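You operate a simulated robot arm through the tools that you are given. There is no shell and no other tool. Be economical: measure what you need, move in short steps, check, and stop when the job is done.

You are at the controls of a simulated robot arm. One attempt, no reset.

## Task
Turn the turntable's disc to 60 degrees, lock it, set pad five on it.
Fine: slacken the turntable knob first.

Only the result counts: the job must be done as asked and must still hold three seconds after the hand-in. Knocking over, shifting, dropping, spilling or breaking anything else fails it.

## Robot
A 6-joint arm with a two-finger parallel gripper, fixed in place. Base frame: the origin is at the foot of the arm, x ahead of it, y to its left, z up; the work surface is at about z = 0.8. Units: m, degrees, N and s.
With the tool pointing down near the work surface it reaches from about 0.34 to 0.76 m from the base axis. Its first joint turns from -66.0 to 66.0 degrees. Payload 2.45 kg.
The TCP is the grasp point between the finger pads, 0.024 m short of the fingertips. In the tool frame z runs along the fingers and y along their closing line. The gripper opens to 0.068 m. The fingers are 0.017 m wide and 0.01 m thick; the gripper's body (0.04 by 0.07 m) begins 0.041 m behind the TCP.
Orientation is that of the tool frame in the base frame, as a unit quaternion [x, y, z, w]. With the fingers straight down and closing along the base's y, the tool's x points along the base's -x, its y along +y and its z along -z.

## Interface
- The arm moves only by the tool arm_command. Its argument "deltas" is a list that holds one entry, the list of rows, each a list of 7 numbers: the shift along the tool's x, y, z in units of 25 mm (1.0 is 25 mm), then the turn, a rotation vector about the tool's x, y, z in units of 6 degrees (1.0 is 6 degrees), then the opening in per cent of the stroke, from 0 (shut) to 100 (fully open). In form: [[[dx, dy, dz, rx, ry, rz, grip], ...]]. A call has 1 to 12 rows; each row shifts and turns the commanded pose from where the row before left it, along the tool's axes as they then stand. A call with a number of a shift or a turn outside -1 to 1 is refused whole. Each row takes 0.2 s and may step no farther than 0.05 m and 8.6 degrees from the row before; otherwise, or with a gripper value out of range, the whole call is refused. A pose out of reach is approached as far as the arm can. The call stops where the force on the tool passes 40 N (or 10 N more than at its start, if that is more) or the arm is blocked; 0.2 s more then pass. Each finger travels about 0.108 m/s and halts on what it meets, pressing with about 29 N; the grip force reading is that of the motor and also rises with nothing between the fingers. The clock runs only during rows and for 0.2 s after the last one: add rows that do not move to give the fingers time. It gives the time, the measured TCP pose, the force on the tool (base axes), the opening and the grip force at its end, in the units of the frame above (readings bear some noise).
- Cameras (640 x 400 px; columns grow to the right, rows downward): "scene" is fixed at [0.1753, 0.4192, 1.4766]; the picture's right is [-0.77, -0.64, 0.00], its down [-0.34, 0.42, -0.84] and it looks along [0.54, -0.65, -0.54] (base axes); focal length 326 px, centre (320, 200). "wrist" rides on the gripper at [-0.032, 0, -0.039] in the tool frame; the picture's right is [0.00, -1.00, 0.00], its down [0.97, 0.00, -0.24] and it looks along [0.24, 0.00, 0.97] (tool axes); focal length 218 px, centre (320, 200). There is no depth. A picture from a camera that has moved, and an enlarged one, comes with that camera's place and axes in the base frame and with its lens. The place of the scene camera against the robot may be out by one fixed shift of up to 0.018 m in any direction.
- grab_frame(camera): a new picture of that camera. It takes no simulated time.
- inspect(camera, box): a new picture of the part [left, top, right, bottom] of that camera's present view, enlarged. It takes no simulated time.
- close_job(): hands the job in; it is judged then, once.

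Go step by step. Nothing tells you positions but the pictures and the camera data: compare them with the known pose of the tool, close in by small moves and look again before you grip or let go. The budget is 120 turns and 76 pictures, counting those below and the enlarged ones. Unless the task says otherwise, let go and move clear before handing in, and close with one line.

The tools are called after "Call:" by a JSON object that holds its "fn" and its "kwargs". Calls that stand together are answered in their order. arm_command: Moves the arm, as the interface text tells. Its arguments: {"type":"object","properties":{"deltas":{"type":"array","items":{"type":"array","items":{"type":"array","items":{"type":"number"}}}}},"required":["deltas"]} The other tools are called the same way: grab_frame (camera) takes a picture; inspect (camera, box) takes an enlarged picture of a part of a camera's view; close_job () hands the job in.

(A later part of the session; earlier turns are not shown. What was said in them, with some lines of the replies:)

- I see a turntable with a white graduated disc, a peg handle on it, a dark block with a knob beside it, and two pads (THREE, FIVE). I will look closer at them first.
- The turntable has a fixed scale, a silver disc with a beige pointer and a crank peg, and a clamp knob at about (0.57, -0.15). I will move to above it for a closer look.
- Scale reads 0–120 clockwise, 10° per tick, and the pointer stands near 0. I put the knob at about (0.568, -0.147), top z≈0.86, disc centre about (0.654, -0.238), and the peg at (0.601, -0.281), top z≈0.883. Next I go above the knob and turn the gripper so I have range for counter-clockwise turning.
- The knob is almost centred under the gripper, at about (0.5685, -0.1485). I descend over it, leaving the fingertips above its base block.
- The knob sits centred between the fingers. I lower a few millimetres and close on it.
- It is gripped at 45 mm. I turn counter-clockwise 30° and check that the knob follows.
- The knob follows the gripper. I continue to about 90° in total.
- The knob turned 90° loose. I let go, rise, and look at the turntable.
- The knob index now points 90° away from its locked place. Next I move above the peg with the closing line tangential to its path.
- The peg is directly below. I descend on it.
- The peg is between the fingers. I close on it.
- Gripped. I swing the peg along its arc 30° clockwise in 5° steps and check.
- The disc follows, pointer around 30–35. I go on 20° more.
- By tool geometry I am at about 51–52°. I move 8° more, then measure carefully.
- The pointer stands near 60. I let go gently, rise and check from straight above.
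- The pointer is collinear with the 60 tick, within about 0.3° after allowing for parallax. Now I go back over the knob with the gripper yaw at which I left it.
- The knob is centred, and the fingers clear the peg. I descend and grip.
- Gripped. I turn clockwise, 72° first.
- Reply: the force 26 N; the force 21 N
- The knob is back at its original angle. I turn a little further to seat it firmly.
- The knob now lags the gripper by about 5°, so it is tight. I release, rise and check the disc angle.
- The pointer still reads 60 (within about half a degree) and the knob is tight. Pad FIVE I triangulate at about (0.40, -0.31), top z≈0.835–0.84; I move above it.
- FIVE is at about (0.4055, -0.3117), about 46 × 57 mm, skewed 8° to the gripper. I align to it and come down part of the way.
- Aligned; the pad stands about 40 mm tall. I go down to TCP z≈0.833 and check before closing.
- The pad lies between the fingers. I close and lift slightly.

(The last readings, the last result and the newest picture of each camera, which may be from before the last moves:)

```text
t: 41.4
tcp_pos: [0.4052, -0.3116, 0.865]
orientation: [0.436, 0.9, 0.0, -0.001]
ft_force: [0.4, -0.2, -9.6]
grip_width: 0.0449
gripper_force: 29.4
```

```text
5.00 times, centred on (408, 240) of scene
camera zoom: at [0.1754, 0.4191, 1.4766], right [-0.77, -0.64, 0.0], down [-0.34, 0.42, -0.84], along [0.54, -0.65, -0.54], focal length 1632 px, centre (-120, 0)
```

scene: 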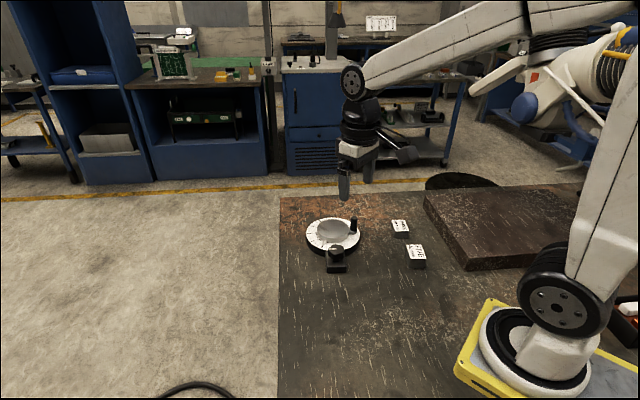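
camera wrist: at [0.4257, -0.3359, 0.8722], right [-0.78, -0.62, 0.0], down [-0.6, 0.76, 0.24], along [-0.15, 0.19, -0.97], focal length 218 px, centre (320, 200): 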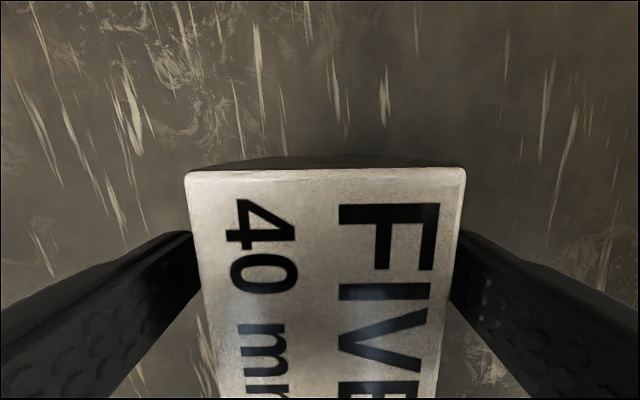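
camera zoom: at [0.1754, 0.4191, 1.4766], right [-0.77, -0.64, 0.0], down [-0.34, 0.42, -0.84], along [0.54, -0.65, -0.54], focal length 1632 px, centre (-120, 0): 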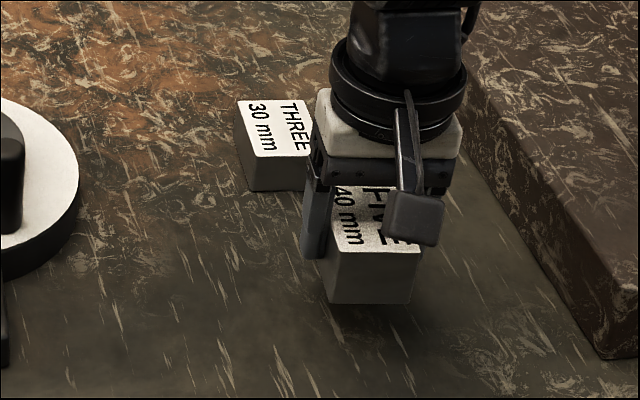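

Pad FIVE is held, weighing about 1 kg. I raise it and carry it over the disc centre (0.648, -0.238).

Call:
{"fn": "arm_command", "kwargs": {"deltas": [[[0, 0, -1, 0, 0, 0, 50], [0, 0, -1, 0, 0, 0, 50], [0, 0, -1, 0, 0, 0, 50], [0, 0, -1, 0, 0, 0, 50]]]}}

Call:
{"fn": "arm_command", "kwargs": {"deltas": [[[-0.372, 0.946, 0, 0, 0, 0, 50], [-0.372, 0.946, 0, 0, 0, 0, 50], [-0.372, 0.946, 0, 0, 0, 0, 50], [-0.372, 0.946, 0, 0, 0, 0, 50], [-0.372, 0.946, 0, 0, 0, 0, 50], [-0.372, 0.946, 0, 0, 0, 0, 50], [-0.372, 0.946, 0, 0, 0, 0, 50], [-0.372, 0.946, 0, 0, 0, 0, 50], [-0.372, 0.946, 0, 0, 0, 0, 50], [-0.372, 0.946, 0, 0, 0, 0, 50], [0, 0, 0, 0, 0, 0, 50]]]}}

Call:
{"fn": "inspect", "kwargs": {"camera": "scene", "box": [280, 170, 408, 270]}}

Call:
{"fn": "grab_frame", "kwargs": {"camera": "wrist"}}

```text
t: 42.4
tcp_pos: [0.4056, -0.3126, 0.9647]
orientation: [0.437, 0.9, 0.0, 0.0]
ft_force: [0.2, -0.1, -7.9]
grip_width: 0.0451
gripper_force: 28.6
```

```text
t: 44.8
tcp_pos: [0.6483, -0.2387, 0.9641]
orientation: [0.437, 0.9, -0.001, 0.001]
ft_force: [-0.3, -0.6, -8.2]
grip_width: 0.0449
gripper_force: 28.9
```

```text
4.00 times, centred on (344, 220) of scene
camera zoom: at [0.1754, 0.4191, 1.4766], right [-0.77, -0.64, 0.0], down [-0.34, 0.42, -0.84], along [0.54, -0.65, -0.54], focal length 1305 px, centre (224, 120)
```

zoom: 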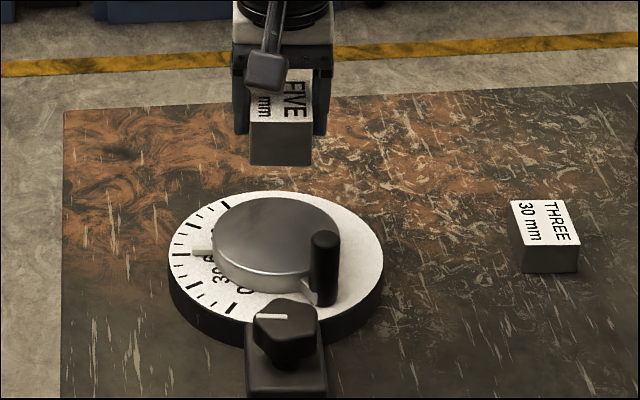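

```text
33 pictures are left
camera wrist: at [0.6664, -0.2622, 1.0028], right [-0.78, -0.62, 0.0], down [-0.6, 0.76, 0.24], along [-0.15, 0.19, -0.97], focal length 218 px, centre (320, 200)
```

wrist: 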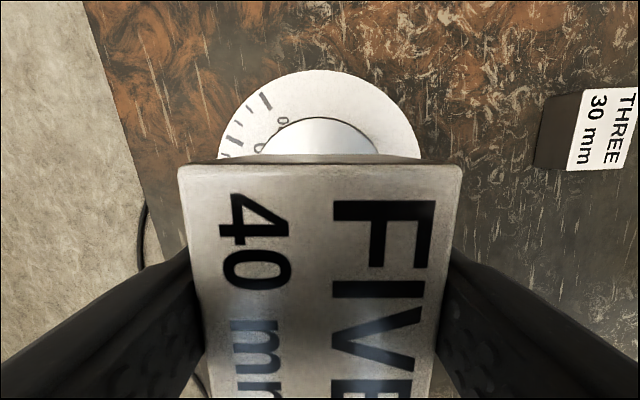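

The pad is centred over the disc. I lower to just above it.

Call:
{"fn": "arm_command", "kwargs": {"deltas": [[[0, 0, 0.7, 0, 0, 0, 50], [0, 0, 0.7, 0, 0, 0, 50], [0, 0, 0.6, 0, 0, 0, 50], [0, 0, 0.3, 0, 0, 0, 50], [0, 0, 0, 0, 0, 0, 50]]]}}

Call:
{"fn": "inspect", "kwargs": {"camera": "scene", "box": [300, 200, 380, 250]}}

```text
t: 46.0
tcp_pos: [0.649, -0.2382, 0.9069]
orientation: [0.436, 0.9, 0.0, 0.0]
ft_force: [0.0, -0.2, -8.2]
grip_width: 0.0449
gripper_force: 28.9
```

```text
8.00 times, centred on (340, 225) of scene
camera zoom: at [0.1754, 0.4191, 1.4766], right [-0.77, -0.64, 0.0], down [-0.34, 0.42, -0.84], along [0.54, -0.65, -0.54], focal length 2611 px, centre (160, 0)
```

zoom: 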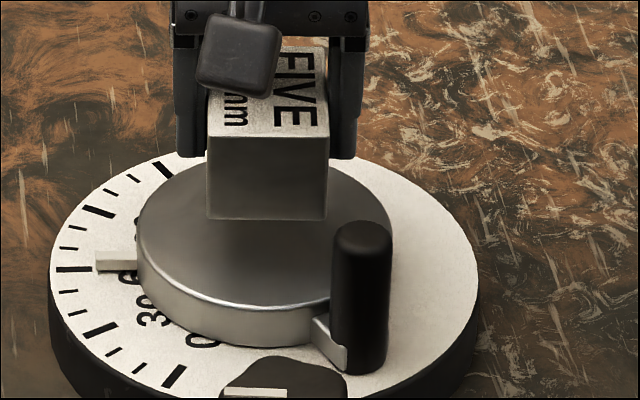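

There seem to be about 20 mm left. I go down 15 mm, then in small steps watching the force.

Call:
{"fn": "arm_command", "kwargs": {"deltas": [[[0, 0, 0.3, 0, 0, 0, 50], [0, 0, 0.3, 0, 0, 0, 50], [0, 0, 0, 0, 0, 0, 50]]]}}

Call:
{"fn": "inspect", "kwargs": {"camera": "scene", "box": [300, 200, 380, 250]}}

```text
t: 46.8
tcp_pos: [0.6488, -0.2377, 0.8909]
orientation: [0.437, 0.9, 0.0, 0.0]
ft_force: [-0.2, 0.2, -8.2]
grip_width: 0.0447
gripper_force: 29.0
```

```text
8.00 times, centred on (340, 225) of scene
camera zoom: at [0.1754, 0.4191, 1.4766], right [-0.77, -0.64, 0.0], down [-0.34, 0.42, -0.84], along [0.54, -0.65, -0.54], focal length 2611 px, centre (160, 0)
```

zoom: 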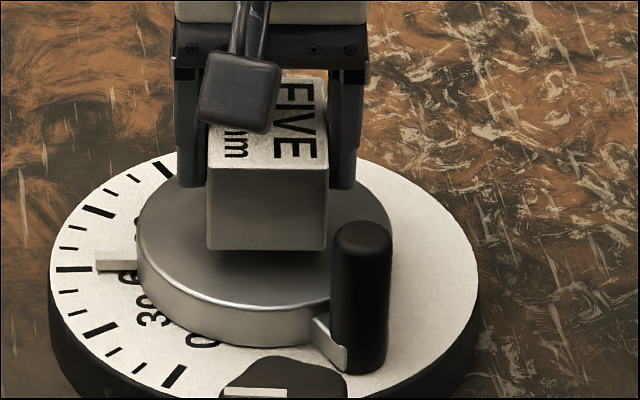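

Still some gap. I step down 2 mm at a time.

Call:
{"fn": "arm_command", "kwargs": {"deltas": [[[0, 0, 0.1, 0, 0, 0, 50], [0, 0, 0.1, 0, 0, 0, 50], [0, 0, 0, 0, 0, 0, 50]]]}}

Call:
{"fn": "inspect", "kwargs": {"camera": "scene", "box": [300, 200, 380, 250]}}

```text
t: 47.6
tcp_pos: [0.6488, -0.238, 0.8871]
orientation: [0.436, 0.9, 0.0, 0.0]
ft_force: [0.4, -0.1, -8.3]
grip_width: 0.045
gripper_force: 28.9
```

```text
8.00 times, centred on (340, 225) of scene
camera zoom: at [0.1754, 0.4191, 1.4766], right [-0.77, -0.64, 0.0], down [-0.34, 0.42, -0.84], along [0.54, -0.65, -0.54], focal length 2611 px, centre (160, 0)
```

zoom: 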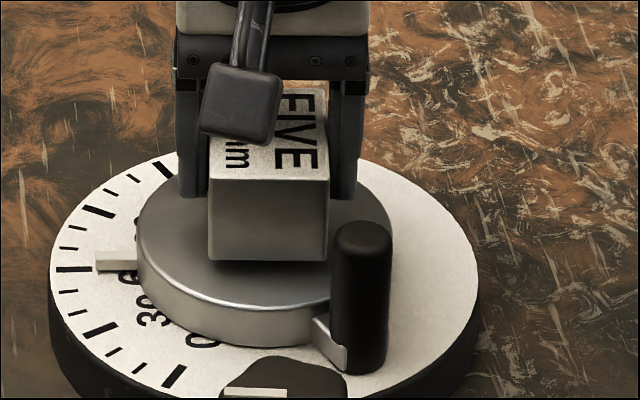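

Call:
{"fn": "arm_command", "kwargs": {"deltas": [[[0, 0, 0.08, 0, 0, 0, 50], [0, 0, 0, 0, 0, 0, 50]]]}}

Call:
{"fn": "arm_command", "kwargs": {"deltas": [[[0, 0, 0.06, 0, 0, 0, 50], [0, 0, 0, 0, 0, 0, 50]]]}}

```text
t: 48.2
tcp_pos: [0.6481, -0.2393, 0.8839]
orientation: [0.436, 0.9, 0.0, 0.0]
ft_force: [-0.3, 0.3, -8.5]
grip_width: 0.0449
gripper_force: 28.8
```

```text
t: 48.8
tcp_pos: [0.6481, -0.2375, 0.8821]
orientation: [0.436, 0.9, 0.0, 0.0]
ft_force: [0.5, -0.5, -8.5]
grip_width: 0.045
gripper_force: 29.2
```

No contact yet; the pad is still fully hanging on the gripper. I continue in small steps.

Call:
{"fn": "arm_command", "kwargs": {"deltas": [[[0, 0, 0.06, 0, 0, 0, 50], [0, 0, 0, 0, 0, 0, 50]]]}}

Call:
{"fn": "inspect", "kwargs": {"camera": "scene", "box": [300, 200, 380, 250]}}

```text
t: 49.4
tcp_pos: [0.6492, -0.2392, 0.8814]
orientation: [0.436, 0.9, 0.001, 0.0]
ft_force: [-0.8, -0.1, -8.8]
grip_width: 0.0451
gripper_force: 28.9
```

```text
8.00 times, centred on (340, 225) of scene
camera zoom: at [0.1754, 0.4191, 1.4766], right [-0.77, -0.64, 0.0], down [-0.34, 0.42, -0.84], along [0.54, -0.65, -0.54], focal length 2611 px, centre (160, 0)
```

zoom: 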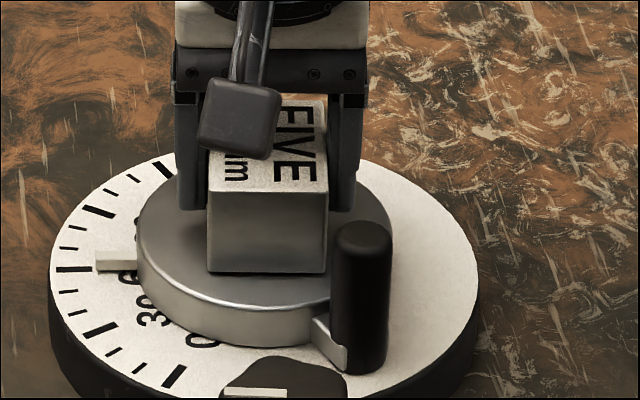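

Only a millimetre or so seems left. I keep stepping 1 mm.

Call:
{"fn": "arm_command", "kwargs": {"deltas": [[[0, 0, 0.04, 0, 0, 0, 50], [0, 0, 0, 0, 0, 0, 50]]]}}

Call:
{"fn": "arm_command", "kwargs": {"deltas": [[[0, 0, 0.04, 0, 0, 0, 50], [0, 0, 0, 0, 0, 0, 50]]]}}

```text
t: 50.0
tcp_pos: [0.6488, -0.2378, 0.8806]
orientation: [0.436, 0.9, 0.0, 0.0]
ft_force: [0.1, -0.2, -8.7]
grip_width: 0.0447
gripper_force: 28.9
```

```text
t: 50.6
tcp_pos: [0.6492, -0.2386, 0.8799]
orientation: [0.436, 0.9, 0.0, 0.0]
ft_force: [-2.3, 2.3, 0.3]
grip_width: 0.0449
gripper_force: 29.2
```

The force went from -8.7 to about 0: the pad rests on the disc. I open and rise.

Call:
{"fn": "arm_command", "kwargs": {"deltas": [[[0, 0, 0, 0, 0, 0, 70], [0, 0, 0, 0, 0, 0, 90], [0, 0, 0, 0, 0, 0, 90], [0, 0, -0.5, 0, 0, 0, 90], [0, 0, -1, 0, 0, 0, 90], [0, 0, -1, 0, 0, 0, 90], [0, 0, -1, 0, 0, 0, 90], [0, 0, -1, 0, 0, 0, 90], [0, 0, -1, 0, 0, 0, 90], [0, 0, 0, 0, 0, 0, 90]]]}}

Call:
{"fn": "grab_frame", "kwargs": {"camera": "wrist"}}

Call:
{"fn": "inspect", "kwargs": {"camera": "scene", "box": [300, 200, 380, 250]}}

```text
t: 52.8
tcp_pos: [0.6482, -0.2393, 1.0185]
orientation: [0.437, 0.9, 0.0, 0.0]
ft_force: [-0.2, 0.7, 0.3]
grip_width: 0.0612
gripper_force: 0.1
```

```text
28 pictures are left
camera wrist: at [0.6671, -0.2635, 1.056], right [-0.78, -0.62, 0.0], down [-0.6, 0.76, 0.24], along [-0.15, 0.19, -0.97], focal length 218 px, centre (320, 200)
```

wrist: 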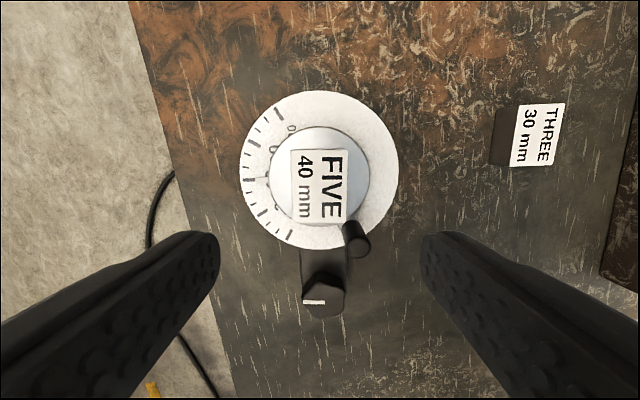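

```text
8.00 times, centred on (340, 225) of scene
camera zoom: at [0.1752, 0.4192, 1.4766], right [-0.77, -0.64, 0.0], down [-0.34, 0.42, -0.84], along [0.54, -0.65, -0.54], focal length 2611 px, centre (160, 0)
```

zoom: 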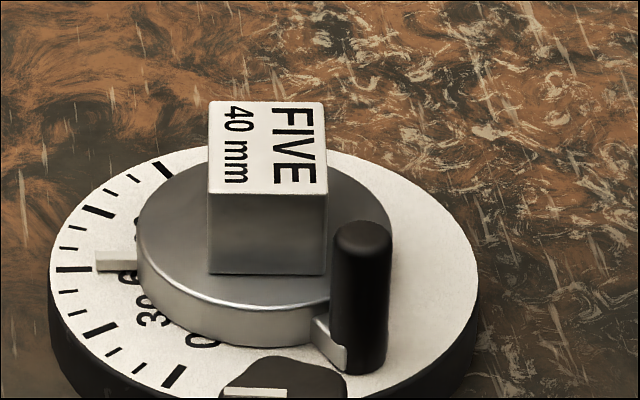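

The pad stands flat and centred. I take one last check of the pointer.

Call:
{"fn": "inspect", "kwargs": {"camera": "wrist", "box": [230, 150, 310, 200]}}

```text
8.00 times, centred on (270, 175) of wrist
camera zoom: at [0.6671, -0.2635, 1.056], right [-0.78, -0.62, 0.0], down [-0.6, 0.76, 0.24], along [-0.15, 0.19, -0.97], focal length 1746 px, centre (720, 400)
```

zoom: 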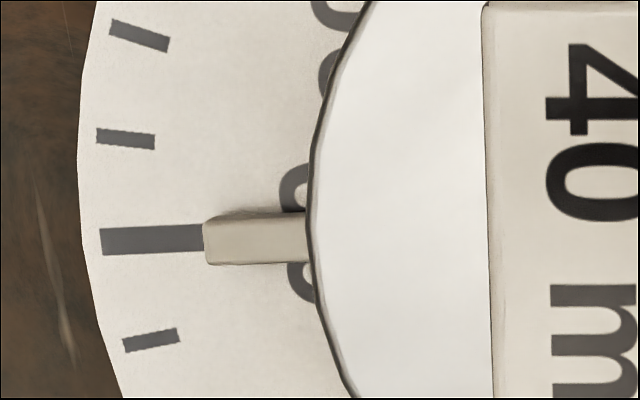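

The pointer is collinear with the 60 mark, the knob is tight, pad FIVE rests on the disc and the gripper is clear. I hand in.

Call:
{"fn": "close_job", "kwargs": {}}

```text
The job is handed in.
```

The job is handed in: I slackened the knob, turned the disc to 60° (pointer within about half a degree by the pictures), tightened the knob again and set pad FIVE on the disc. I did not test the lock by pushing the disc; I judged it by the knob lagging the gripper as it tightened.
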